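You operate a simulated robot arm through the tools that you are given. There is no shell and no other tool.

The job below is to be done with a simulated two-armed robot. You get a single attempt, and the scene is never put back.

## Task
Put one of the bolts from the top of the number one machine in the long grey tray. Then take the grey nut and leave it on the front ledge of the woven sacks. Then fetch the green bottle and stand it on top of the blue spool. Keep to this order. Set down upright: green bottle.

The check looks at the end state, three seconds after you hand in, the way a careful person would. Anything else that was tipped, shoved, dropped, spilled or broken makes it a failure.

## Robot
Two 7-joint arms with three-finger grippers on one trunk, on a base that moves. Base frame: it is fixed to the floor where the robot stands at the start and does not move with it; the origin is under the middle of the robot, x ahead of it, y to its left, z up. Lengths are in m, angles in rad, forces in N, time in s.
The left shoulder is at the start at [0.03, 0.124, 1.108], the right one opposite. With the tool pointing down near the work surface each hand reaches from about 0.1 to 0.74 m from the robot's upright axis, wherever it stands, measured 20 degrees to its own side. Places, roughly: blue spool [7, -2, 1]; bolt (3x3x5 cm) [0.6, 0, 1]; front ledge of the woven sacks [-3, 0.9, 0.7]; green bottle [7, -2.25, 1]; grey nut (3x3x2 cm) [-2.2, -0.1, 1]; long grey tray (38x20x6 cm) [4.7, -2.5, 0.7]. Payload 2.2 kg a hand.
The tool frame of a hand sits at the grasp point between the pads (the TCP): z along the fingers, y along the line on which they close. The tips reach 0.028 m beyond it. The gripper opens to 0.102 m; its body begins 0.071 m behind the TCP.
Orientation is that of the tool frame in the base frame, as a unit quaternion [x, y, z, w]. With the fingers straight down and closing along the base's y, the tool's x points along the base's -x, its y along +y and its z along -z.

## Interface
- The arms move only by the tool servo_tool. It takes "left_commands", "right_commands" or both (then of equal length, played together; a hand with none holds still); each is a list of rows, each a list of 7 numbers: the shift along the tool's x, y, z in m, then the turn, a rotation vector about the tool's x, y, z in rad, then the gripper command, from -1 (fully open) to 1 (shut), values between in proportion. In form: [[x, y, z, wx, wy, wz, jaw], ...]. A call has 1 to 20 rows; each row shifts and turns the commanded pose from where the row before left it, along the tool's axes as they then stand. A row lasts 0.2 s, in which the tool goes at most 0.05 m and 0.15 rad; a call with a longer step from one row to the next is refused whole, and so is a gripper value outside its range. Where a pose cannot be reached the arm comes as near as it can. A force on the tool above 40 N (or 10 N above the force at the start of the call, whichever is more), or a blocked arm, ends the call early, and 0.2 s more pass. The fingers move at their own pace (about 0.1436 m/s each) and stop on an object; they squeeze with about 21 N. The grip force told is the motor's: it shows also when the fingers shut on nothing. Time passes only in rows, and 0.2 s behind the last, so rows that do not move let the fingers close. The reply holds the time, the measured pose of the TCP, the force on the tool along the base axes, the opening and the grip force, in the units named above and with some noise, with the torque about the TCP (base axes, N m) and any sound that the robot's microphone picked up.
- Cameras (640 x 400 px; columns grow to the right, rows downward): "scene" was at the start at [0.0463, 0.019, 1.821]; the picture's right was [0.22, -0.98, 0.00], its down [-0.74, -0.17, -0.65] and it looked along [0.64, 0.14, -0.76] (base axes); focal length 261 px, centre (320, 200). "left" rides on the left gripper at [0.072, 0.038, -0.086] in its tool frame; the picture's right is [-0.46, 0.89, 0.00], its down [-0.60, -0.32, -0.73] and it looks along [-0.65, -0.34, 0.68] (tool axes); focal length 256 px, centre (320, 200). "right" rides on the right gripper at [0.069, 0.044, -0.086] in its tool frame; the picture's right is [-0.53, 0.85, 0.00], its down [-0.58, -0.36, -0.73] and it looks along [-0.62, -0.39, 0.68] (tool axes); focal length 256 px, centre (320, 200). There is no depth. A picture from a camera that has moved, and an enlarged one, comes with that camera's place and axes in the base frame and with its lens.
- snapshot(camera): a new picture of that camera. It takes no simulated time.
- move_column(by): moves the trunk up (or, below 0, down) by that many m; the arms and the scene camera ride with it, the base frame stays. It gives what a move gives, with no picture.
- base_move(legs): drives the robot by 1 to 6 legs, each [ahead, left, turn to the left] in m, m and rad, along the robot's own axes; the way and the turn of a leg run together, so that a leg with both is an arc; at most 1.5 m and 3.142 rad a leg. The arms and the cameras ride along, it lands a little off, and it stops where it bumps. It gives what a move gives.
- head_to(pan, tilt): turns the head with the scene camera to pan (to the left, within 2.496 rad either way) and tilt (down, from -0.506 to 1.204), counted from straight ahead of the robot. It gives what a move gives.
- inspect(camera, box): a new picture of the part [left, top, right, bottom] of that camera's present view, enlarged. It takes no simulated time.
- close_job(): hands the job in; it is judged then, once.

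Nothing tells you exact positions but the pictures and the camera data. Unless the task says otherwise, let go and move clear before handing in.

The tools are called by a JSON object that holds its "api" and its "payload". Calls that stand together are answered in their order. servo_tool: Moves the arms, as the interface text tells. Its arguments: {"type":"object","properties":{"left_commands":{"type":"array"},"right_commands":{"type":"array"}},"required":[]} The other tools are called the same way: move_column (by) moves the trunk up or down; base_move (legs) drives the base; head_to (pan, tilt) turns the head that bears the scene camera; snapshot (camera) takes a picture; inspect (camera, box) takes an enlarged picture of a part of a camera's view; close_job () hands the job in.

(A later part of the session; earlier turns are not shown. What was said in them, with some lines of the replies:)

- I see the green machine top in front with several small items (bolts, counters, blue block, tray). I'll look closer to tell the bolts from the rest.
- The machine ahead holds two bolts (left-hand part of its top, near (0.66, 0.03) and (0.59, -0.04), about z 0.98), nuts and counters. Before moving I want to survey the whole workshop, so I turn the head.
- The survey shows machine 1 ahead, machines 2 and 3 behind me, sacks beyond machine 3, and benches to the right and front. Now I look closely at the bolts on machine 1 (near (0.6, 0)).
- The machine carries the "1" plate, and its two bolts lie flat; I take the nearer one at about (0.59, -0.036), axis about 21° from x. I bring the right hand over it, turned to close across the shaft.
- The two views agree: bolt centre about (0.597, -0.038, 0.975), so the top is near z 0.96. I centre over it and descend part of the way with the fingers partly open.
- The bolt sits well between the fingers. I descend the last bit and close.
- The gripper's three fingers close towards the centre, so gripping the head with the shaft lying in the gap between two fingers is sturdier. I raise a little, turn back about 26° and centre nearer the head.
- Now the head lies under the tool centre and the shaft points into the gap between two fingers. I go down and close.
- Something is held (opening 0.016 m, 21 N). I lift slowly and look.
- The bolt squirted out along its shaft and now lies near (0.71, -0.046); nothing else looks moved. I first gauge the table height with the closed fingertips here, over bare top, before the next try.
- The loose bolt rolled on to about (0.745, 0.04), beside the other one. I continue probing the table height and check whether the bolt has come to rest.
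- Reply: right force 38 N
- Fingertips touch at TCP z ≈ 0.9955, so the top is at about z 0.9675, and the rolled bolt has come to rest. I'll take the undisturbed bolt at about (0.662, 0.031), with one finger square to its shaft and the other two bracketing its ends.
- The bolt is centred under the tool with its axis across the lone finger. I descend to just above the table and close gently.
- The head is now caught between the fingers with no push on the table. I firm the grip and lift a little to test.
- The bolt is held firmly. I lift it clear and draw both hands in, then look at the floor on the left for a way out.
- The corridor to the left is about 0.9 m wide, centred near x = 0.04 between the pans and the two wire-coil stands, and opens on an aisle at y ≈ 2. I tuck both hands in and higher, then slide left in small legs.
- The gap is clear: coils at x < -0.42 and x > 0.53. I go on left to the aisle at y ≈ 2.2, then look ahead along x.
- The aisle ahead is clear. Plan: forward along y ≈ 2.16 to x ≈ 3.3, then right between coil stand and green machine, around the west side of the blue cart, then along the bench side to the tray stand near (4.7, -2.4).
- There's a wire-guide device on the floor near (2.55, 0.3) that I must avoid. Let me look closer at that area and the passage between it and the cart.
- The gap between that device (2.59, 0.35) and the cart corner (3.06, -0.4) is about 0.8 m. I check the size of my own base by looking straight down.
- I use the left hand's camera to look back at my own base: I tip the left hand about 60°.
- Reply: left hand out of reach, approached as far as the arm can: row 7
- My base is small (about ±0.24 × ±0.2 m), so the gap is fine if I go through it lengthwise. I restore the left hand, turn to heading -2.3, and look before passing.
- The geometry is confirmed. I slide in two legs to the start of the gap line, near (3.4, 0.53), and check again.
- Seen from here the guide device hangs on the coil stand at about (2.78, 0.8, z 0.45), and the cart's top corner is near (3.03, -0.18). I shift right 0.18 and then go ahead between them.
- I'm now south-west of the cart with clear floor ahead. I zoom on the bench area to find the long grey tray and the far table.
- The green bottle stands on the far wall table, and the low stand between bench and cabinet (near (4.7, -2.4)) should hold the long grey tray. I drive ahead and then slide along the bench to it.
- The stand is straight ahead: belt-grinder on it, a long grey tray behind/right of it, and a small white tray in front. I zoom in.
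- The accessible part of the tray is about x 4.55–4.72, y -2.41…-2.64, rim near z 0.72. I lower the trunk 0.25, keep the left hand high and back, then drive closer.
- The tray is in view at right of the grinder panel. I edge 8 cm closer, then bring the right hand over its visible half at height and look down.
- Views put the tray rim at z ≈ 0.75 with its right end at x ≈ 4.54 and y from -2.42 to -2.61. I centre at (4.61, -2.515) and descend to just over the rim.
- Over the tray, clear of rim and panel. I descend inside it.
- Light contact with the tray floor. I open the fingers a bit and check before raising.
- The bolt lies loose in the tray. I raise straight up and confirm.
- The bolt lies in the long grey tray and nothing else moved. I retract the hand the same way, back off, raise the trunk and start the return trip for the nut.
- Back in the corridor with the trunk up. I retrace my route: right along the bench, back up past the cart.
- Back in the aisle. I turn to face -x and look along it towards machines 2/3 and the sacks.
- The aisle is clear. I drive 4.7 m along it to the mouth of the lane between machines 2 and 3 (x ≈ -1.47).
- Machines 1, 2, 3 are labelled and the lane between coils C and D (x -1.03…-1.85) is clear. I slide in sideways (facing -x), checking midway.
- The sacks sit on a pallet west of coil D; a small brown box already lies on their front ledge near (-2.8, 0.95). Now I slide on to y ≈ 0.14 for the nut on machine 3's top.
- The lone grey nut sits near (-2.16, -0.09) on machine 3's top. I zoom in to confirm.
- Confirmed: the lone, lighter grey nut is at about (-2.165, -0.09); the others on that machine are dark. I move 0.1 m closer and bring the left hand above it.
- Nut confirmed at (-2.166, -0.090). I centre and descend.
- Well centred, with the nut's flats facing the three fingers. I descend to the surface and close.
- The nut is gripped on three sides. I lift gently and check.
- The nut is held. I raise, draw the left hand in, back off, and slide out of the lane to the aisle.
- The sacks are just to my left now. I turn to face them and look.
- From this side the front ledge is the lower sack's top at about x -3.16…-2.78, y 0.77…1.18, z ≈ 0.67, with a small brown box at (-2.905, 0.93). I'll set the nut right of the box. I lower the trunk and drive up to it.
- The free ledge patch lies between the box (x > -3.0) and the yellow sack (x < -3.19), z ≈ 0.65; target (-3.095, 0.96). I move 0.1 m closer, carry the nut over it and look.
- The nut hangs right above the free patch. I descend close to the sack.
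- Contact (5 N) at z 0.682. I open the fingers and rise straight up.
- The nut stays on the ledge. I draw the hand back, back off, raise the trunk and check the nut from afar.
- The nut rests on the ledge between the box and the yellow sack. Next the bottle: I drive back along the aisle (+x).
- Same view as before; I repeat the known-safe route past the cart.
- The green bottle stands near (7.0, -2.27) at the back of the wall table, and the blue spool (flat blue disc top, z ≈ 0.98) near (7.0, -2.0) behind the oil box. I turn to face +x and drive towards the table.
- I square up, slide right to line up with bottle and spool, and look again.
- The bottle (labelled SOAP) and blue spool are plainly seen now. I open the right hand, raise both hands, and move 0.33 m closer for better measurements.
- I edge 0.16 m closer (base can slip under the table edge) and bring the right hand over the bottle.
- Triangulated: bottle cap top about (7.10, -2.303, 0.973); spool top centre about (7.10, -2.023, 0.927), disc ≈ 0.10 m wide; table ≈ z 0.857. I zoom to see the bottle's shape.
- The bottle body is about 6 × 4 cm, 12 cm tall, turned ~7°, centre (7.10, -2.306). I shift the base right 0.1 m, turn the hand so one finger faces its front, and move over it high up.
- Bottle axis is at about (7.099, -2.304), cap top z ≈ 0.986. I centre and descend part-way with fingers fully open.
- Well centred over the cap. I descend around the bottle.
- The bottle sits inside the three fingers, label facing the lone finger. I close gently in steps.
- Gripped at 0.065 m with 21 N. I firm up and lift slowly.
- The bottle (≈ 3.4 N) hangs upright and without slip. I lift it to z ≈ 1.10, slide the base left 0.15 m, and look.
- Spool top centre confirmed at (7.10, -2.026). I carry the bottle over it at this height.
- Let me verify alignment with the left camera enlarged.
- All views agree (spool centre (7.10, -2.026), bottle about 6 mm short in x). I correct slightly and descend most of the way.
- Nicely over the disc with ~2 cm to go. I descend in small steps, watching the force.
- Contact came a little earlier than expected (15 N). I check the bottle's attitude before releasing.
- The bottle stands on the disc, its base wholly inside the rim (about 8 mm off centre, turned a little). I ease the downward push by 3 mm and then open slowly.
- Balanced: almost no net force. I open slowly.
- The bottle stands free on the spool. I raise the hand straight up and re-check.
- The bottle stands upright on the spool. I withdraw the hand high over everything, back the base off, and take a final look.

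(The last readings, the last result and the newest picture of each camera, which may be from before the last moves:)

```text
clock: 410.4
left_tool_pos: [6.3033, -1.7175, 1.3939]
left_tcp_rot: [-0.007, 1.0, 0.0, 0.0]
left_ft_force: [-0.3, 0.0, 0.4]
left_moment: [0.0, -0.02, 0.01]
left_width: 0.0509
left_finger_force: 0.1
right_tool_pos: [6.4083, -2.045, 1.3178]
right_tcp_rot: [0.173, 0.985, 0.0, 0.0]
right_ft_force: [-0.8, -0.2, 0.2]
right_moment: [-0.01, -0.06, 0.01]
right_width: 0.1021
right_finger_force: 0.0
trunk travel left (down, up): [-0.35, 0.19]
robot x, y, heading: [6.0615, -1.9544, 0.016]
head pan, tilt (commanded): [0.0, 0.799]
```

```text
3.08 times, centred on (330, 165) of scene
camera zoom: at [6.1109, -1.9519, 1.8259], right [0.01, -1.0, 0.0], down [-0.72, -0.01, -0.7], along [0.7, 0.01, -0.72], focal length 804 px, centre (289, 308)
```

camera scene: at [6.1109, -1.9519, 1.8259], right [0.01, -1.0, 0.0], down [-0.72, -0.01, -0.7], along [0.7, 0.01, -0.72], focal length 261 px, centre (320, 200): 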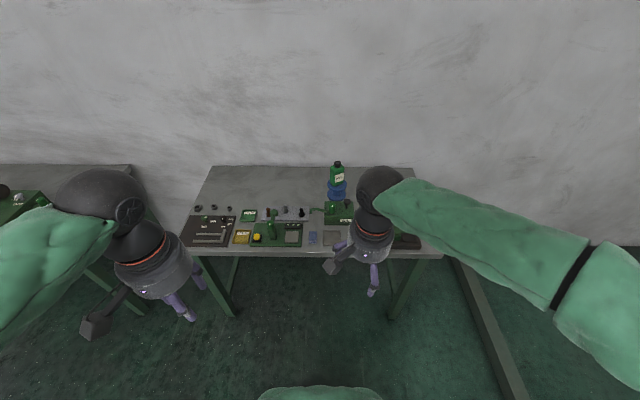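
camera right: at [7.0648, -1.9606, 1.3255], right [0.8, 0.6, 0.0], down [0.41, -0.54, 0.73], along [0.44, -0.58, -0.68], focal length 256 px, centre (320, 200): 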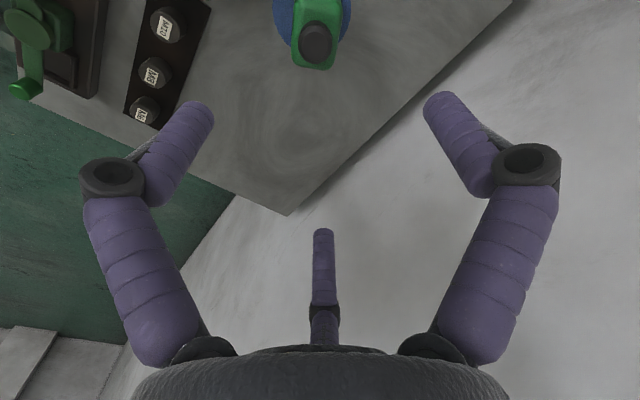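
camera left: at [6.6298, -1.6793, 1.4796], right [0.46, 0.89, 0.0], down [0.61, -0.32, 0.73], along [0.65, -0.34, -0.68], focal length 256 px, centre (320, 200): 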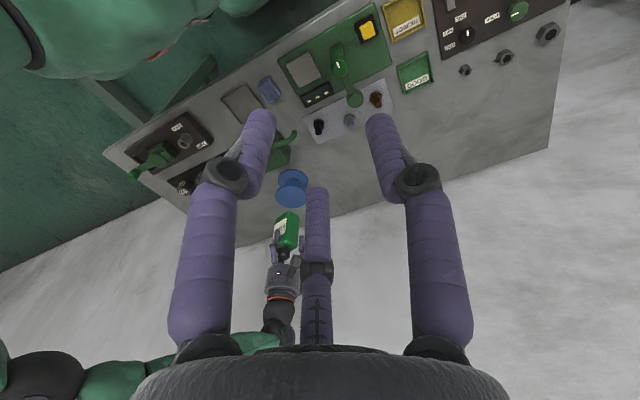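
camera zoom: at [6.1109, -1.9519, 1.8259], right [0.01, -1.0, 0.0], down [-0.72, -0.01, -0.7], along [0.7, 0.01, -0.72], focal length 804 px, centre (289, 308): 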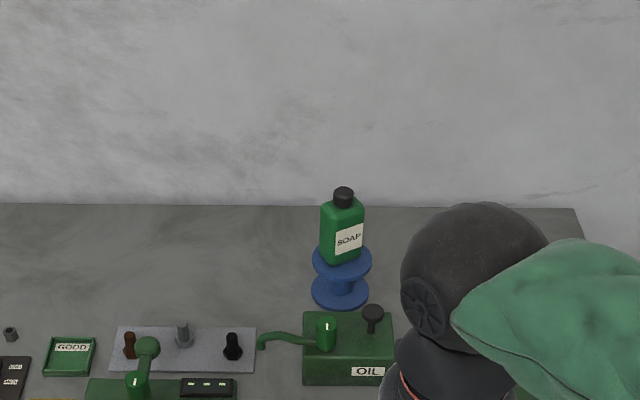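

Everything here is fine. One thing bothers me: on machine 1 the other bolt rolled some 16 cm when it slipped earlier, so I'll go back and set it where it was. I tuck the right hand and retrace the route.

{"api": "servo_tool", "payload": {"right_commands": [[0, -0.04, -0.01, 0, 0, 0, -0.4], [0, -0.04, -0.01, 0, 0, 0, -0.4], [0, -0.03, -0.01, 0, 0, 0, -0.4], [0, 0, 0, 0, 0, 0, -0.4]]}}

{"api": "base_move", "payload": {"legs": [[0.0, 0.5, -0.016], [-1.25, 0.0, 0.0], [-1.25, 0.0, 0.0], [-1.25, 0.0, 0.0]]}}

{"api": "head_to", "payload": {"pan": 0.9, "tilt": 0.7}}

{"api": "snapshot", "payload": {"camera": "scene"}}

```text
clock: 411.4
left_tool_pos: [6.3032, -1.7185, 1.3941]
left_tcp_rot: [-0.006, 1.0, 0.0, -0.001]
left_ft_force: [0.5, 0.4, 0.0]
left_moment: [-0.03, -0.01, -0.01]
left_width: 0.0513
left_finger_force: 0.0
right_tool_pos: [6.369, -2.1489, 1.3457]
right_tcp_rot: [0.173, 0.985, 0.0, 0.0]
right_ft_force: [-0.2, -0.1, -0.2]
right_moment: [0.03, 0.0, 0.01]
right_width: 0.0714
right_finger_force: 0.0
trunk travel left (down, up): [-0.35, 0.19]
robot x, y, heading: [6.0602, -1.9556, 0.016]
head pan, tilt (commanded): [0.0, 0.799]
```

```text
clock: 432.4
left_tool_pos: [2.4989, -1.2057, 1.3943]
left_tcp_rot: [-0.01, 1.0, 0.0, 0.0]
left_ft_force: [-0.3, 0.2, 0.3]
left_moment: [0.03, -0.01, 0.03]
left_width: 0.0507
left_finger_force: 0.0
right_tool_pos: [2.5672, -1.6364, 1.3478]
right_tcp_rot: [0.169, 0.986, 0.0, 0.0]
right_ft_force: [-0.7, 0.0, -0.4]
right_moment: [-0.01, 0.01, 0.02]
right_width: 0.0714
right_finger_force: 0.1
trunk travel left (down, up): [-0.35, 0.19]
robot x, y, heading: [2.261, -1.4435, 0.018]
head pan, tilt (commanded): [0.0, 0.799]
```

```text
clock: 433.6
left_tool_pos: [2.4981, -1.2054, 1.3943]
left_tcp_rot: [-0.01, 1.0, 0.001, 0.0]
left_ft_force: [0.7, 0.6, 1.3]
left_moment: [0.0, 0.0, -0.01]
left_width: 0.051
left_finger_force: 0.1
right_tool_pos: [2.5674, -1.6373, 1.3463]
right_tcp_rot: [0.17, 0.985, 0.0, 0.0]
right_ft_force: [0.3, 0.5, 0.0]
right_moment: [-0.01, 0.01, 0.01]
right_width: 0.0714
right_finger_force: 0.1
trunk travel left (down, up): [-0.35, 0.19]
robot x, y, heading: [2.2571, -1.4445, 0.023]
head pan, tilt (commanded): [0.901, 0.7]
```

```text
taken
camera scene: at [2.2801, -1.3748, 1.8341], right [0.8, -0.61, 0.0], down [-0.39, -0.51, -0.76], along [0.46, 0.61, -0.64], focal length 261 px, centre (320, 200)
```

scene: 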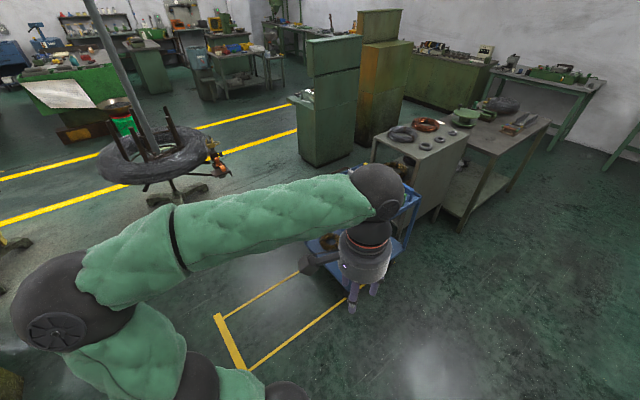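

{"api": "base_move", "payload": {"legs": [[0.0, 1.1, 0.0], [0.0, 0.0, 0.765]]}}

```text
clock: 441.2
left_tool_pos: [2.2774, -0.0146, 1.3934]
left_tcp_rot: [-0.365, 0.931, 0.0, -0.001]
left_ft_force: [-0.1, 0.3, -0.1]
left_moment: [0.0, 0.01, 0.0]
left_width: 0.0512
left_finger_force: 0.1
right_tool_pos: [2.6144, -0.2905, 1.346]
right_tcp_rot: [-0.191, 0.982, 0.001, 0.0]
right_ft_force: [-0.4, -0.1, 0.6]
right_moment: [-0.04, -0.03, 0.0]
right_width: 0.0712
right_finger_force: 0.1
trunk travel left (down, up): [-0.35, 0.19]
robot x, y, heading: [2.2517, -0.3531, 0.75]
head pan, tilt (commanded): [0.901, 0.7]
```

{"api": "base_move", "payload": {"legs": [[0.71, 0.03, 0.0], [0.71, 0.03, 0.0]]}}

{"api": "base_move", "payload": {"legs": [[0.507, 0.58, 0.0], [0.507, 0.58, 0.0]]}}

```text
clock: 448.5
left_tool_pos: [3.2634, 0.9931, 1.3939]
left_tcp_rot: [-0.367, 0.93, 0.0, 0.0]
left_ft_force: [-0.8, 0.1, 0.4]
left_moment: [-0.01, 0.0, -0.03]
left_width: 0.051
left_finger_force: 0.0
right_tool_pos: [3.6008, 0.7192, 1.347]
right_tcp_rot: [-0.193, 0.981, 0.0, 0.0]
right_ft_force: [0.1, -0.8, 0.0]
right_moment: [-0.01, 0.02, 0.01]
right_width: 0.0713
right_finger_force: 0.0
trunk travel left (down, up): [-0.35, 0.19]
robot x, y, heading: [3.2395, 0.655, 0.753]
head pan, tilt (commanded): [0.901, 0.7]
```

```text
clock: 456.5
left_tool_pos: [3.1475, 2.5514, 1.3936]
left_tcp_rot: [-0.383, 0.924, 0.0, -0.001]
left_ft_force: [-0.4, 0.7, 1.0]
left_moment: [0.02, 0.0, -0.03]
left_width: 0.051
left_finger_force: 0.0
right_tool_pos: [3.4962, 2.29, 1.3465]
right_tcp_rot: [-0.211, 0.977, 0.0, 0.0]
right_ft_force: [0.7, 0.1, -0.1]
right_moment: [-0.03, 0.03, -0.01]
right_width: 0.0714
right_finger_force: 0.0
trunk travel left (down, up): [-0.35, 0.19]
robot x, y, heading: [3.1391, 2.2139, 0.785]
head pan, tilt (commanded): [0.901, 0.7]
```

{"api": "base_move", "payload": {"legs": [[0.0, 0.0, -0.785], [-1.03, 0.03, 0.0], [-1.03, 0.0, 0.0], [-1.03, 0.0, 0.0]]}}

```text
clock: 473.8
left_tool_pos: [0.2776, 2.4471, 1.3941]
left_tcp_rot: [-0.004, 1.0, 0.001, -0.001]
left_ft_force: [0.3, -0.5, 0.3]
left_moment: [0.01, -0.02, -0.01]
left_width: 0.0509
left_finger_force: 0.0
right_tool_pos: [0.3432, 2.0162, 1.3461]
right_tcp_rot: [0.175, 0.985, 0.0, -0.001]
right_ft_force: [0.2, 0.3, 0.5]
right_moment: [0.0, 0.01, -0.01]
right_width: 0.0714
right_finger_force: 0.1
trunk travel left (down, up): [-0.35, 0.19]
robot x, y, heading: [0.0335, 2.2125, 0.014]
head pan, tilt (commanded): [0.901, 0.7]
```

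{"api": "base_move", "payload": {"legs": [[0.0, -0.8, -0.012], [0.0, -0.7, 0.0], [0.0, -0.7, 0.0]]}}

{"api": "head_to", "payload": {"pan": 0.0, "tilt": 0.95}}

{"api": "inspect", "payload": {"camera": "scene", "box": [260, 130, 420, 240]}}

{"api": "snapshot", "payload": {"camera": "right"}}

```text
clock: 484.8
left_tool_pos: [0.2659, 0.2702, 1.3937]
left_tcp_rot: [0.008, 1.0, 0.0, -0.001]
left_ft_force: [0.0, -0.2, 0.1]
left_moment: [0.01, 0.01, 0.01]
left_width: 0.0511
left_finger_force: 0.0
right_tool_pos: [0.3197, -0.164, 1.346]
right_tcp_rot: [0.188, 0.982, 0.0, 0.001]
right_ft_force: [-1.0, -0.5, 0.9]
right_moment: [0.03, -0.01, 0.0]
right_width: 0.0715
right_finger_force: 0.1
trunk travel left (down, up): [-0.35, 0.19]
robot x, y, heading: [0.0203, 0.0396, -0.015]
head pan, tilt (commanded): [0.901, 0.7]
```

```text
clock: 486.0
left_tool_pos: [0.2655, 0.27, 1.3937]
left_tcp_rot: [0.01, 1.0, 0.0, -0.001]
left_ft_force: [0.1, -0.6, 0.0]
left_moment: [0.01, 0.0, 0.03]
left_width: 0.0508
left_finger_force: 0.0
right_tool_pos: [0.3185, -0.1632, 1.3468]
right_tcp_rot: [0.188, 0.982, 0.0, 0.0]
right_ft_force: [0.3, -0.8, -0.9]
right_moment: [0.0, 0.02, 0.02]
right_width: 0.0716
right_finger_force: 0.0
trunk travel left (down, up): [-0.35, 0.19]
robot x, y, heading: [0.0163, 0.0376, -0.017]
head pan, tilt (commanded): [0.0, 0.949]
```

```text
3.64 times, centred on (340, 185) of scene
camera zoom: at [0.0595, 0.0424, 1.8144], right [-0.02, -1.0, 0.0], down [-0.81, 0.01, -0.58], along [0.58, -0.01, -0.81], focal length 950 px, centre (247, 254)
```

zoom: 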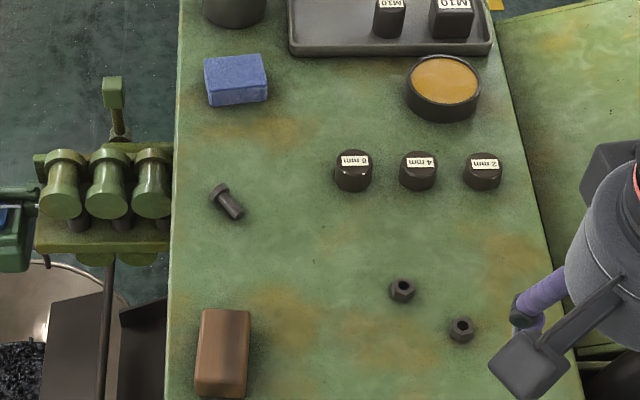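

```text
taken
camera right: at [0.271, -0.0966, 1.4311], right [0.81, 0.59, 0.0], down [0.4, -0.55, 0.73], along [0.43, -0.59, -0.68], focal length 256 px, centre (320, 200)
```

right: 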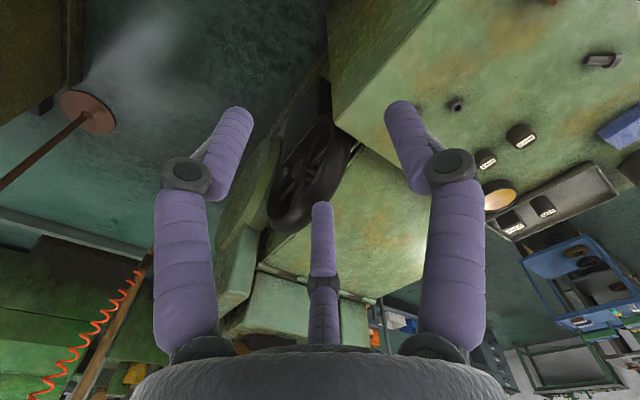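

Machine 1's top is otherwise untouched; the loose bolt lies at about (0.73, 0.051), axis ~40°. I move closer and bring the right hand over it.

{"api": "base_move", "payload": {"legs": [[0.1, 0.07, 0.016]]}}

{"api": "servo_tool", "payload": {"right_commands": [[-0.03, 0.03, 0.02, 0, 0, 0, -0.3], [-0.03, 0.03, 0.02, 0, 0, 0, -0.3], [-0.03, 0.03, 0.02, 0, 0, 0, -0.3], [-0.03, 0.03, 0.02, 0, 0, 0, -0.3], [-0.03, 0.03, 0.02, 0, 0, 0, -0.3], [-0.03, 0.03, 0.02, 0, 0, 0, -0.3], [-0.03, 0.02, 0.03, 0, 0, 0, -0.3], [0, 0, 0.03, 0, 0, 0, -0.3], [0, 0, 0, 0, 0, 0, -0.3]]}}

{"api": "snapshot", "payload": {"camera": "right"}}

{"api": "inspect", "payload": {"camera": "scene", "box": [260, 150, 420, 260]}}

```text
clock: 487.3
left_tool_pos: [0.3624, 0.3442, 1.3941]
left_tcp_rot: [-0.001, 1.0, 0.0, -0.001]
left_ft_force: [0.5, 0.1, -0.3]
left_moment: [-0.02, 0.01, -0.01]
left_width: 0.0509
left_finger_force: 0.1
right_tool_pos: [0.424, -0.0877, 1.3449]
right_tcp_rot: [0.178, 0.984, 0.0, 0.0]
right_ft_force: [1.2, -0.9, -0.9]
right_moment: [-0.03, 0.0, 0.0]
right_width: 0.0713
right_finger_force: 0.2
trunk travel left (down, up): [-0.35, 0.19]
robot x, y, heading: [0.1132, 0.1115, -0.005]
head pan, tilt (commanded): [0.0, 0.949]
```

```text
clock: 489.3
left_tool_pos: [0.3639, 0.3456, 1.3934]
left_tcp_rot: [0.0, 1.0, 0.0, -0.001]
left_ft_force: [0.2, -0.3, -0.5]
left_moment: [0.01, 0.01, -0.01]
left_width: 0.0509
left_finger_force: 0.1
right_tool_pos: [0.6922, 0.0269, 1.1639]
right_tcp_rot: [0.179, 0.984, 0.001, 0.0]
right_ft_force: [0.2, -0.5, 0.2]
right_moment: [0.03, 0.01, -0.02]
right_width: 0.066
right_finger_force: 0.1
trunk travel left (down, up): [-0.35, 0.19]
robot x, y, heading: [0.1172, 0.109, 0.003]
head pan, tilt (commanded): [0.0, 0.949]
```

```text
taken
camera right: at [0.6422, 0.0924, 1.249], right [0.8, 0.6, 0.0], down [0.41, -0.54, 0.73], along [0.44, -0.58, -0.68], focal length 256 px, centre (320, 200)
```

right: 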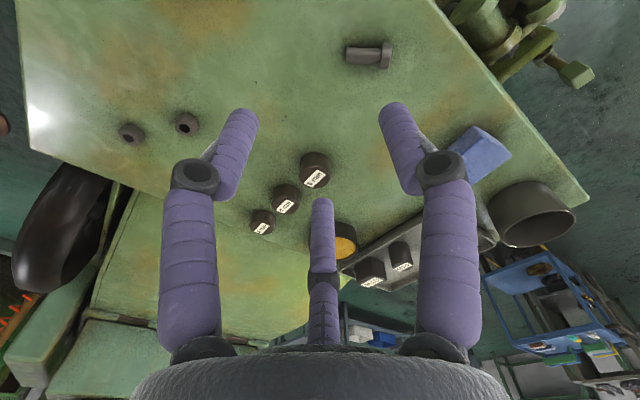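

```text
3.64 times, centred on (340, 205) of scene
camera zoom: at [0.1617, 0.1129, 1.8144], right [0.0, -1.0, 0.0], down [-0.81, 0.0, -0.58], along [0.58, 0.0, -0.81], focal length 950 px, centre (247, 182)
```

zoom: 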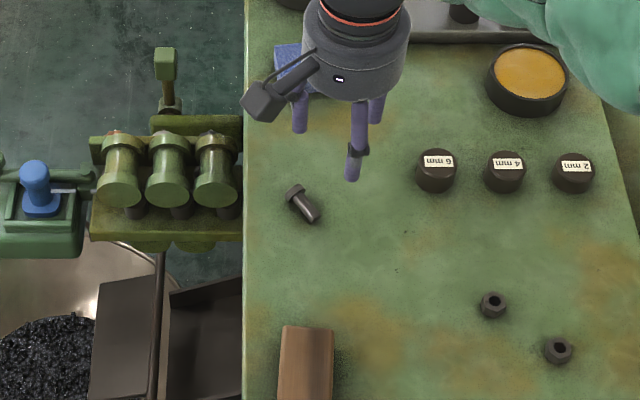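

The bolt is at (0.731, 0.053) with its axis square to the far finger. I centre over it and go down part-way.

{"api": "servo_tool", "payload": {"right_commands": [[-0.0135, 0.019, 0.03, 0, 0, 0, -0.3], [-0.0136, 0.0191, 0.03, 0, 0, 0, -0.3], [0, 0, 0.04, 0, 0, 0, -0.3], [0, 0, 0.03, 0, 0, 0, -0.3], [0, 0, 0, 0, 0, 0, -0.3]]}}

{"api": "snapshot", "payload": {"camera": "right"}}

{"api": "inspect", "payload": {"camera": "scene", "box": [270, 150, 370, 230]}}

```text
clock: 490.5
left_tool_pos: [0.3623, 0.3445, 1.3947]
left_tcp_rot: [-0.001, 1.0, 0.0, 0.0]
left_ft_force: [0.5, 0.6, 0.2]
left_moment: [0.0, 0.0, -0.03]
left_width: 0.0509
left_finger_force: 0.1
right_tool_pos: [0.7296, 0.0508, 1.038]
right_tcp_rot: [0.179, 0.984, 0.0, -0.001]
right_ft_force: [-1.0, 0.2, -0.7]
right_moment: [0.03, -0.01, 0.03]
right_width: 0.0664
right_finger_force: 0.1
trunk travel left (down, up): [-0.35, 0.19]
robot x, y, heading: [0.1176, 0.1059, 0.002]
head pan, tilt (commanded): [0.0, 0.949]
```

```text
taken
camera right: at [0.6806, 0.1166, 1.1237], right [0.8, 0.6, 0.0], down [0.41, -0.54, 0.73], along [0.44, -0.58, -0.68], focal length 256 px, centre (320, 200)
```

right: 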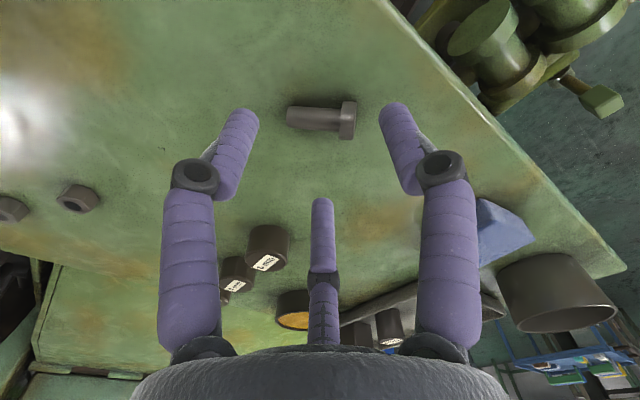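

```text
5.00 times, centred on (320, 190) of scene
camera zoom: at [0.1603, 0.1121, 1.8144], right [0.0, -1.0, 0.0], down [-0.81, 0.0, -0.58], along [0.58, 0.0, -0.81], focal length 1306 px, centre (320, 250)
```

zoom: 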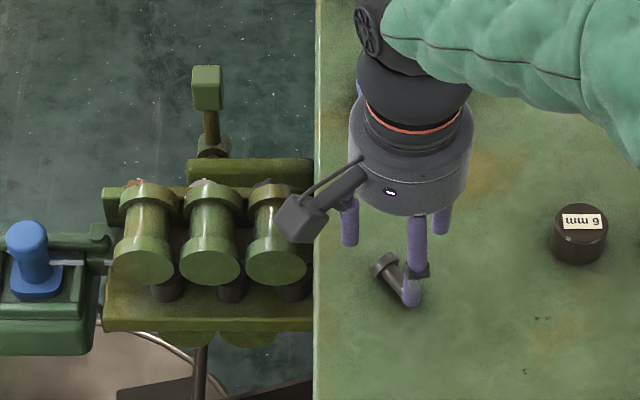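

Centred. I descend to the surface and close.

{"api": "servo_tool", "payload": {"right_commands": [[0, 0, 0.02, 0, 0, 0, -0.3], [0, 0, 0.015, 0, 0, 0, -0.3], [0, 0, 0.004, 0, 0, 0, -0.3], [0, 0, 0, 0, 0, 0, -0.3]]}}

{"api": "inspect", "payload": {"camera": "right", "box": [220, 60, 420, 220]}}

```text
clock: 491.5
left_tool_pos: [0.3625, 0.3445, 1.394]
left_tcp_rot: [-0.001, 1.0, 0.001, -0.002]
left_ft_force: [0.4, -0.2, 0.2]
left_moment: [0.0, 0.01, -0.01]
left_width: 0.0512
left_finger_force: 0.0
right_tool_pos: [0.7295, 0.0507, 0.9988]
right_tcp_rot: [0.179, 0.984, -0.001, 0.0]
right_ft_force: [-0.1, 0.0, 0.2]
right_moment: [-0.03, 0.0, -0.01]
right_width: 0.066
right_finger_force: 0.0
trunk travel left (down, up): [-0.35, 0.19]
robot x, y, heading: [0.1183, 0.1104, 0.005]
head pan, tilt (commanded): [0.0, 0.949]
```

```text
2.50 times, centred on (320, 140) of right
camera zoom: at [0.6811, 0.1163, 1.083], right [0.8, 0.6, 0.0], down [0.41, -0.54, 0.73], along [0.44, -0.58, -0.68], focal length 640 px, centre (320, 350)
```

zoom: 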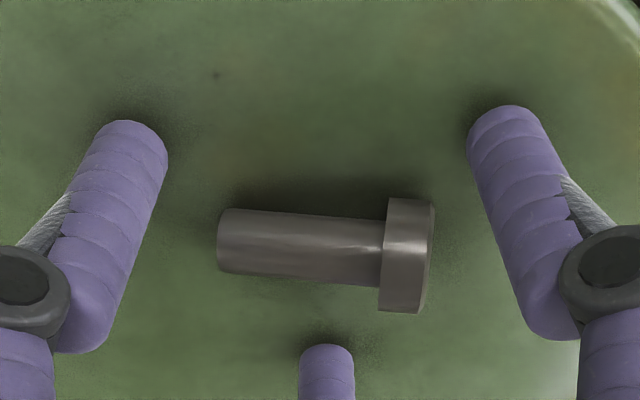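

{"api": "servo_tool", "payload": {"right_commands": [[0, 0, 0, 0, 0, 0, 0.0], [0, 0, 0, 0, 0, 0, 0.2], [0, 0, 0, 0, 0, 0, 0.4], [0, 0, 0, 0, 0, 0, 0.6], [0, 0, 0, 0, 0, 0, 0.8], [0, 0, 0, 0, 0, 0, 1]]}}

{"api": "inspect", "payload": {"camera": "right", "box": [220, 60, 420, 220]}}

```text
clock: 492.9
left_tool_pos: [0.363, 0.3439, 1.3937]
left_tcp_rot: [-0.001, 1.0, -0.001, 0.0]
left_ft_force: [0.2, -0.6, 0.0]
left_moment: [-0.03, -0.01, -0.01]
left_width: 0.0511
left_finger_force: 0.1
right_tool_pos: [0.7293, 0.0504, 0.9976]
right_tcp_rot: [0.179, 0.984, 0.0, -0.001]
right_ft_force: [-0.6, 0.4, -0.3]
right_moment: [0.03, -0.05, 0.03]
right_width: 0.0237
right_finger_force: 20.8
trunk travel left (down, up): [-0.35, 0.19]
robot x, y, heading: [0.1174, 0.1132, 0.0]
head pan, tilt (commanded): [0.0, 0.949]
```

```text
2.50 times, centred on (320, 140) of right
camera zoom: at [0.6811, 0.1164, 1.083], right [0.8, 0.6, 0.0], down [0.41, -0.54, 0.73], along [0.44, -0.58, -0.68], focal length 640 px, centre (320, 350)
```

zoom: 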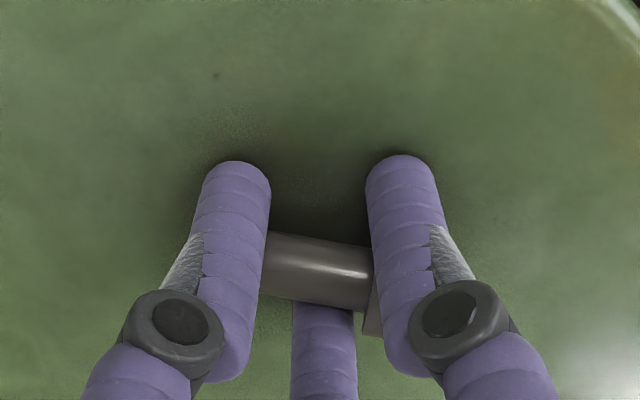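

Held across the shaft by all three fingers. I lift a little and check.

{"api": "servo_tool", "payload": {"right_commands": [[0, 0, -0.004, 0, 0, 0, 1], [0, 0, -0.008, 0, 0, 0, 1], [0, 0, -0.02, 0, 0, 0, 1], [0, 0, -0.03, 0, 0, 0, 1], [0, 0, 0, 0, 0, 0, 1]]}}

{"api": "inspect", "payload": {"camera": "right", "box": [220, 60, 420, 220]}}

{"api": "inspect", "payload": {"camera": "scene", "box": [270, 150, 370, 230]}}

```text
clock: 494.1
left_tool_pos: [0.3633, 0.345, 1.3944]
left_tcp_rot: [-0.001, 1.0, 0.0, -0.001]
left_ft_force: [0.2, 0.1, -0.6]
left_moment: [0.01, 0.02, 0.02]
left_width: 0.0509
left_finger_force: 0.1
right_tool_pos: [0.7297, 0.0521, 1.0594]
right_tcp_rot: [0.179, 0.984, 0.0, 0.0]
right_ft_force: [-0.3, 0.1, -0.8]
right_moment: [0.0, 0.0, 0.0]
right_width: 0.024
right_finger_force: 20.9
trunk travel left (down, up): [-0.35, 0.19]
robot x, y, heading: [0.1186, 0.11, 0.001]
head pan, tilt (commanded): [0.0, 0.949]
```

```text
2.50 times, centred on (320, 140) of right
camera zoom: at [0.682, 0.1183, 1.1448], right [0.8, 0.6, 0.0], down [0.41, -0.54, 0.73], along [0.44, -0.58, -0.68], focal length 640 px, centre (320, 350)
```

zoom: 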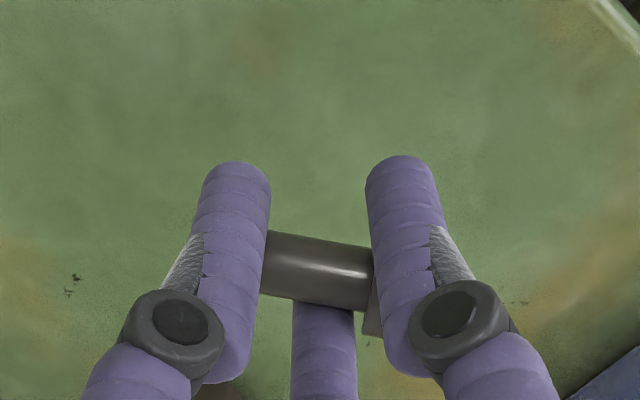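

```text
5.00 times, centred on (320, 190) of scene
camera zoom: at [0.1619, 0.1124, 1.8143], right [0.0, -1.0, 0.0], down [-0.81, 0.0, -0.58], along [0.58, 0.0, -0.81], focal length 1306 px, centre (320, 250)
```

zoom: 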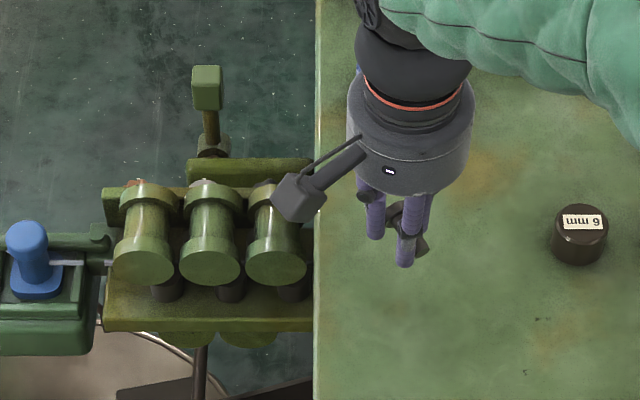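

Securely held. I carry it back over its old spot near (0.597, -0.037), lining its shaft up with the former direction.

{"api": "servo_tool", "payload": {"right_commands": [[0, 0, -0.03, 0, 0, 0, 1], [0.0236, -0.0318, 0, 0, 0, 0, 1], [0.0236, -0.0318, 0, 0, 0, 0, 1], [0.0235, -0.0318, 0, 0, 0, 0, 1], [0.0235, -0.0319, 0, 0, 0, 0, 1], [0, 0, 0, 0, 0, 0.1, 1], [0, 0, 0.03, 0, 0, 0, 1], [0, 0, 0, 0, 0, 0, 1]]}}

{"api": "snapshot", "payload": {"camera": "right"}}

{"api": "inspect", "payload": {"camera": "scene", "box": [260, 150, 420, 260]}}

```text
clock: 495.9
left_tool_pos: [0.3625, 0.3441, 1.3935]
left_tcp_rot: [-0.001, 1.0, 0.0, 0.0]
left_ft_force: [0.4, 0.7, -0.3]
left_moment: [-0.01, 0.03, 0.02]
left_width: 0.051
left_finger_force: 0.1
right_tool_pos: [0.5985, -0.0346, 1.0582]
right_tcp_rot: [0.228, 0.974, 0.0, 0.001]
right_ft_force: [-0.2, 0.2, -0.4]
right_moment: [-0.02, 0.01, 0.0]
right_width: 0.0238
right_finger_force: 21.1
trunk travel left (down, up): [-0.35, 0.19]
robot x, y, heading: [0.1166, 0.108, 0.002]
head pan, tilt (commanded): [0.0, 0.949]
```

```text
taken
camera right: at [0.5553, 0.0367, 1.144], right [0.85, 0.52, 0.0], down [0.35, -0.58, 0.73], along [0.38, -0.62, -0.68], focal length 256 px, centre (320, 200)
```

right: 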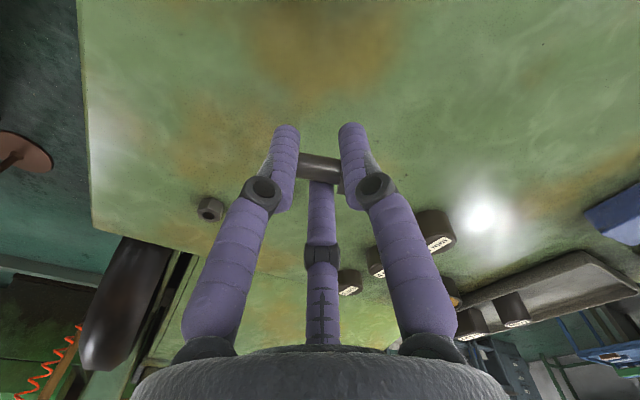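

```text
3.64 times, centred on (340, 205) of scene
camera zoom: at [0.1606, 0.1128, 1.8144], right [0.0, -1.0, 0.0], down [-0.81, 0.0, -0.58], along [0.58, 0.0, -0.81], focal length 950 px, centre (247, 182)
```

zoom: 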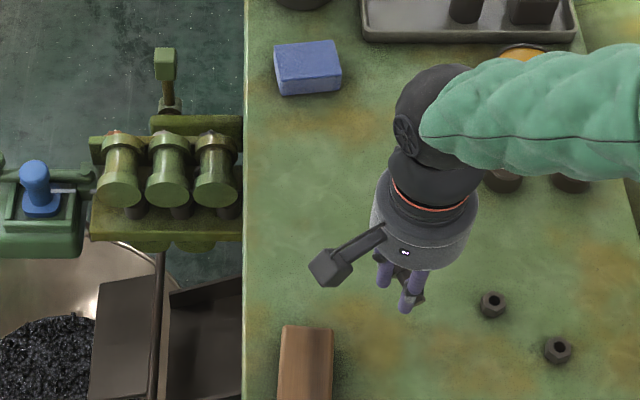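

Over the spot. I lower it to the table.

{"api": "servo_tool", "payload": {"right_commands": [[0, 0, 0.03, 0, 0, 0, 1], [0, 0, 0.02, 0, 0, 0, 1], [0, 0, 0.008, 0, 0, 0, 1], [0, 0, 0.002, 0, 0, 0, 1], [0, 0, 0, 0, 0, 0, 1]]}}

{"api": "inspect", "payload": {"camera": "right", "box": [220, 60, 420, 220]}}

```text
clock: 497.1
left_tool_pos: [0.3625, 0.3439, 1.3938]
left_tcp_rot: [-0.001, 1.0, 0.0, -0.001]
left_ft_force: [-0.2, -0.2, -0.2]
left_moment: [0.0, -0.01, -0.02]
left_width: 0.0506
left_finger_force: 0.0
right_tool_pos: [0.5963, -0.0347, 0.9995]
right_tcp_rot: [0.228, 0.974, 0.0, 0.0]
right_ft_force: [-0.6, -0.2, -0.6]
right_moment: [-0.01, 0.0, 0.0]
right_width: 0.0237
right_finger_force: 21.2
trunk travel left (down, up): [-0.35, 0.19]
robot x, y, heading: [0.1187, 0.1097, -0.001]
head pan, tilt (commanded): [0.0, 0.949]
```

```text
2.50 times, centred on (320, 140) of right
camera zoom: at [0.5549, 0.0353, 1.0843], right [0.85, 0.52, 0.0], down [0.35, -0.58, 0.73], along [0.38, -0.62, -0.68], focal length 640 px, centre (320, 350)
```

zoom: 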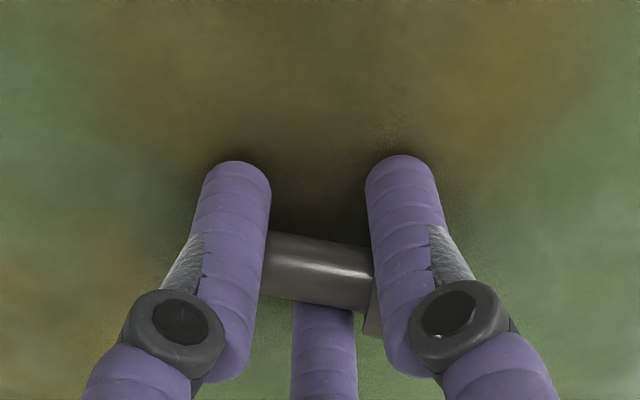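

{"api": "servo_tool", "payload": {"right_commands": [[0, 0, 0.0018, 0, 0, 0, 1], [0, 0, 0, 0, 0, 0, 0.53], [0, 0, 0, 0, 0, 0, 0.5], [0, 0, 0, 0, 0, 0, 0.45], [0, 0, 0, 0, 0, 0, 0.4], [0, 0, 0, 0, 0, 0, 0.3], [0, 0, 0, 0, 0, 0, 0.2], [0, 0, 0, 0, 0, 0, 0.1], [0, 0, 0, 0, 0, 0, 0.0], [0, 0, 0, 0, 0, 0, -0.15], [0, 0, 0, 0, 0, 0, -0.25], [0, 0, 0, 0, 0, 0, -0.25]]}}

{"api": "inspect", "payload": {"camera": "right", "box": [220, 60, 420, 220]}}

```text
clock: 499.7
left_tool_pos: [0.3639, 0.3452, 1.3934]
left_tcp_rot: [-0.001, 1.0, 0.0, 0.0]
left_ft_force: [-0.1, 0.3, 0.1]
left_moment: [-0.01, -0.01, 0.0]
left_width: 0.0511
left_finger_force: 0.0
right_tool_pos: [0.5978, -0.0339, 0.9984]
right_tcp_rot: [0.229, 0.974, 0.0, 0.001]
right_ft_force: [-0.5, 0.7, -0.5]
right_moment: [0.01, 0.0, 0.01]
right_width: 0.0636
right_finger_force: 0.0
trunk travel left (down, up): [-0.35, 0.19]
robot x, y, heading: [0.1179, 0.1107, 0.002]
head pan, tilt (commanded): [0.0, 0.949]
```

```text
2.50 times, centred on (320, 140) of right
camera zoom: at [0.5554, 0.0357, 1.0827], right [0.85, 0.52, 0.0], down [0.35, -0.58, 0.73], along [0.38, -0.62, -0.68], focal length 640 px, centre (320, 350)
```

zoom: 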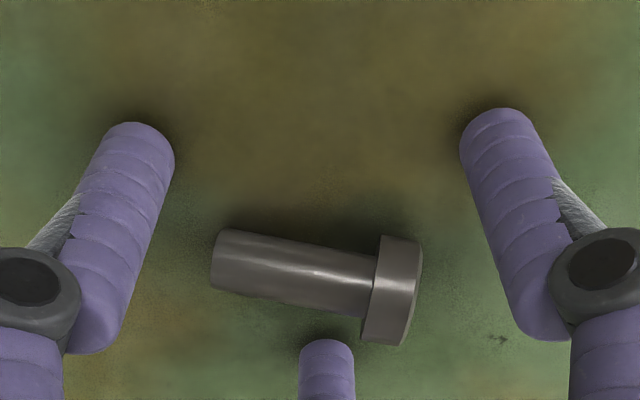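

The bolt is released between the fingers. I rise straight up and check it stays put.

{"api": "servo_tool", "payload": {"right_commands": [[0, 0, -0.01, 0, 0, 0, -0.25], [0, 0, -0.02, 0, 0, 0, -0.25], [0, 0, -0.04, 0, 0, 0, -0.25], [0, 0, -0.04, 0, 0, 0, -0.25], [0, 0, -0.04, 0, 0, 0, -0.25], [0, 0, -0.04, 0, 0, 0, -0.25], [0, 0, 0, 0, 0, 0, -0.25], [0, 0, 0, 0, 0, 0, -0.25]]}}

{"api": "snapshot", "payload": {"camera": "right"}}

{"api": "servo_tool", "payload": {"right_commands": [[0.03, -0.02, -0.02, 0, 0, 0, -0.25], [0.03, -0.02, -0.02, 0, 0, 0, -0.25], [0.03, -0.02, -0.02, 0, 0, 0, -0.25], [0.03, -0.02, -0.02, 0, 0, 0, -0.25], [0.03, -0.02, -0.02, 0, 0, 0, -0.25], [0.03, -0.02, -0.02, 0, 0, 0, -0.25], [0.03, -0.02, -0.01, 0, 0, 0, -0.25], [0, 0, 0, 0, 0, 0, -0.25], [0, 0, 0, 0, 0, 0, -0.25], [0, 0, 0, 0, 0, 0, -0.25], [0, 0, 0, 0, 0, 0, -0.25]]}}

{"api": "inspect", "payload": {"camera": "scene", "box": [260, 130, 420, 260]}}

```text
clock: 501.5
left_tool_pos: [0.3637, 0.3451, 1.394]
left_tcp_rot: [-0.001, 1.0, 0.0, 0.0]
left_ft_force: [-0.3, -0.1, -0.1]
left_moment: [0.04, -0.01, 0.02]
left_width: 0.0511
left_finger_force: 0.0
right_tool_pos: [0.5961, -0.034, 1.1862]
right_tcp_rot: [0.229, 0.974, 0.0, 0.0]
right_ft_force: [0.2, -0.3, -0.5]
right_moment: [0.01, -0.03, -0.01]
right_width: 0.0637
right_finger_force: 0.1
trunk travel left (down, up): [-0.35, 0.19]
robot x, y, heading: [0.1158, 0.1099, 0.004]
head pan, tilt (commanded): [0.0, 0.949]
```

```text
taken
camera right: at [0.5537, 0.0351, 1.2711], right [0.85, 0.52, 0.0], down [0.35, -0.58, 0.73], along [0.38, -0.62, -0.68], focal length 256 px, centre (320, 200)
```

right: 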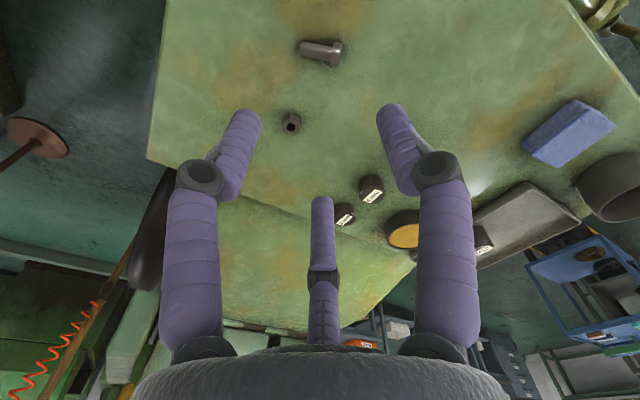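

```text
clock: 503.9
left_tool_pos: [0.3631, 0.3443, 1.395]
left_tcp_rot: [-0.001, 1.0, -0.001, -0.001]
left_ft_force: [0.4, -0.3, 0.1]
left_moment: [-0.02, -0.02, 0.06]
left_width: 0.0508
left_finger_force: 0.1
right_tool_pos: [0.3444, -0.0641, 1.3189]
right_tcp_rot: [0.229, 0.973, 0.0, 0.0]
right_ft_force: [0.2, 0.8, 0.1]
right_moment: [0.02, 0.0, 0.01]
right_width: 0.064
right_finger_force: 0.0
trunk travel left (down, up): [-0.35, 0.19]
robot x, y, heading: [0.1172, 0.1108, 0.007]
head pan, tilt (commanded): [0.0, 0.949]
```

```text
3.08 times, centred on (340, 195) of scene
camera zoom: at [0.1609, 0.1124, 1.8144], right [0.0, -1.0, 0.0], down [-0.81, 0.0, -0.58], along [0.58, 0.0, -0.81], focal length 804 px, centre (258, 215)
```

zoom: 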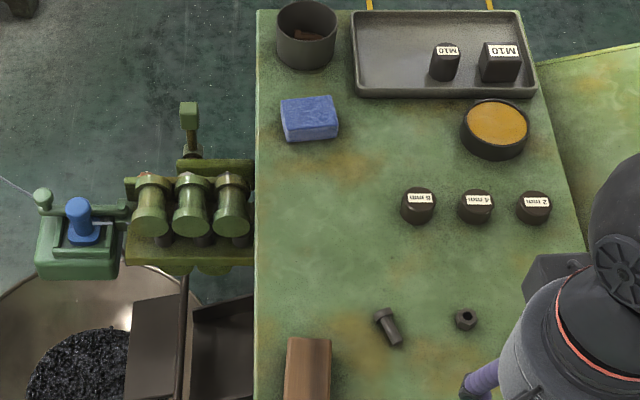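

The bolt is back at about (0.60, -0.038) and at rest. I back off slightly and take one last look.

{"api": "base_move", "payload": {"legs": [[-0.1, -0.07, 0.0]]}}

{"api": "inspect", "payload": {"camera": "scene", "box": [260, 130, 420, 260]}}

```text
clock: 505.1
left_tool_pos: [0.2607, 0.2738, 1.3948]
left_tcp_rot: [-0.001, 1.0, 0.0, -0.001]
left_ft_force: [0.1, -0.5, 0.2]
left_moment: [0.03, -0.02, -0.01]
left_width: 0.0513
left_finger_force: 0.1
right_tool_pos: [0.2435, -0.1349, 1.3191]
right_tcp_rot: [0.227, 0.974, 0.001, -0.001]
right_ft_force: [-0.5, -1.2, 0.5]
right_moment: [-0.01, 0.01, -0.02]
right_width: 0.0639
right_finger_force: 0.0
trunk travel left (down, up): [-0.35, 0.19]
robot x, y, heading: [0.0197, 0.0371, 0.004]
head pan, tilt (commanded): [0.0, 0.949]
```

```text
3.08 times, centred on (340, 195) of scene
camera zoom: at [0.059, 0.0417, 1.8144], right [0.0, -1.0, 0.0], down [-0.81, 0.0, -0.58], along [0.58, 0.0, -0.81], focal length 804 px, centre (258, 215)
```

zoom: 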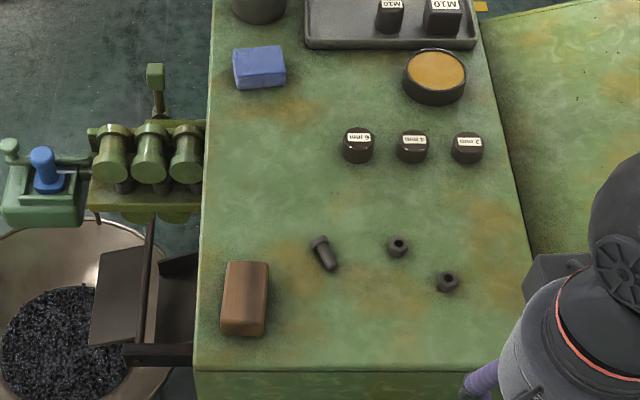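

The bolt in the long grey tray, the nut on the sacks' front ledge and the bottle upright on the blue spool are all done in order. Machine 1's remaining bolt lies at its old place and both hands are empty and clear, so I hand in.

{"api": "close_job", "payload": {}}

```text
The job is handed in.
```

I did all three jobs in the order you gave and handed the work in.

- **Bolt:** one of the two bolts from machine 1 is lying in the long grey tray, on the stand beside the bench.
- **Grey nut:** it is on the front ledge of the woven sacks, between the small brown box and the yellow sack.
- **Green bottle:** it is standing upright on top of the blue spool, about 8 mm off centre and turned slightly, with its base fully inside the rim.

**A slip on machine 1:** my first grip failed, and the first bolt I tried shot out and rolled about 16 cm across the machine top. I took the other bolt to the tray instead. At the end I came back and put the rolled one where it had been, within about a centimetre. It now points the opposite way, with its head where its tail was. The nuts and counters around it looked untouched.

I last looked at the bolt in the tray and the nut on the ledge just after setting each one down. I checked the bottle again after backing away from the table.
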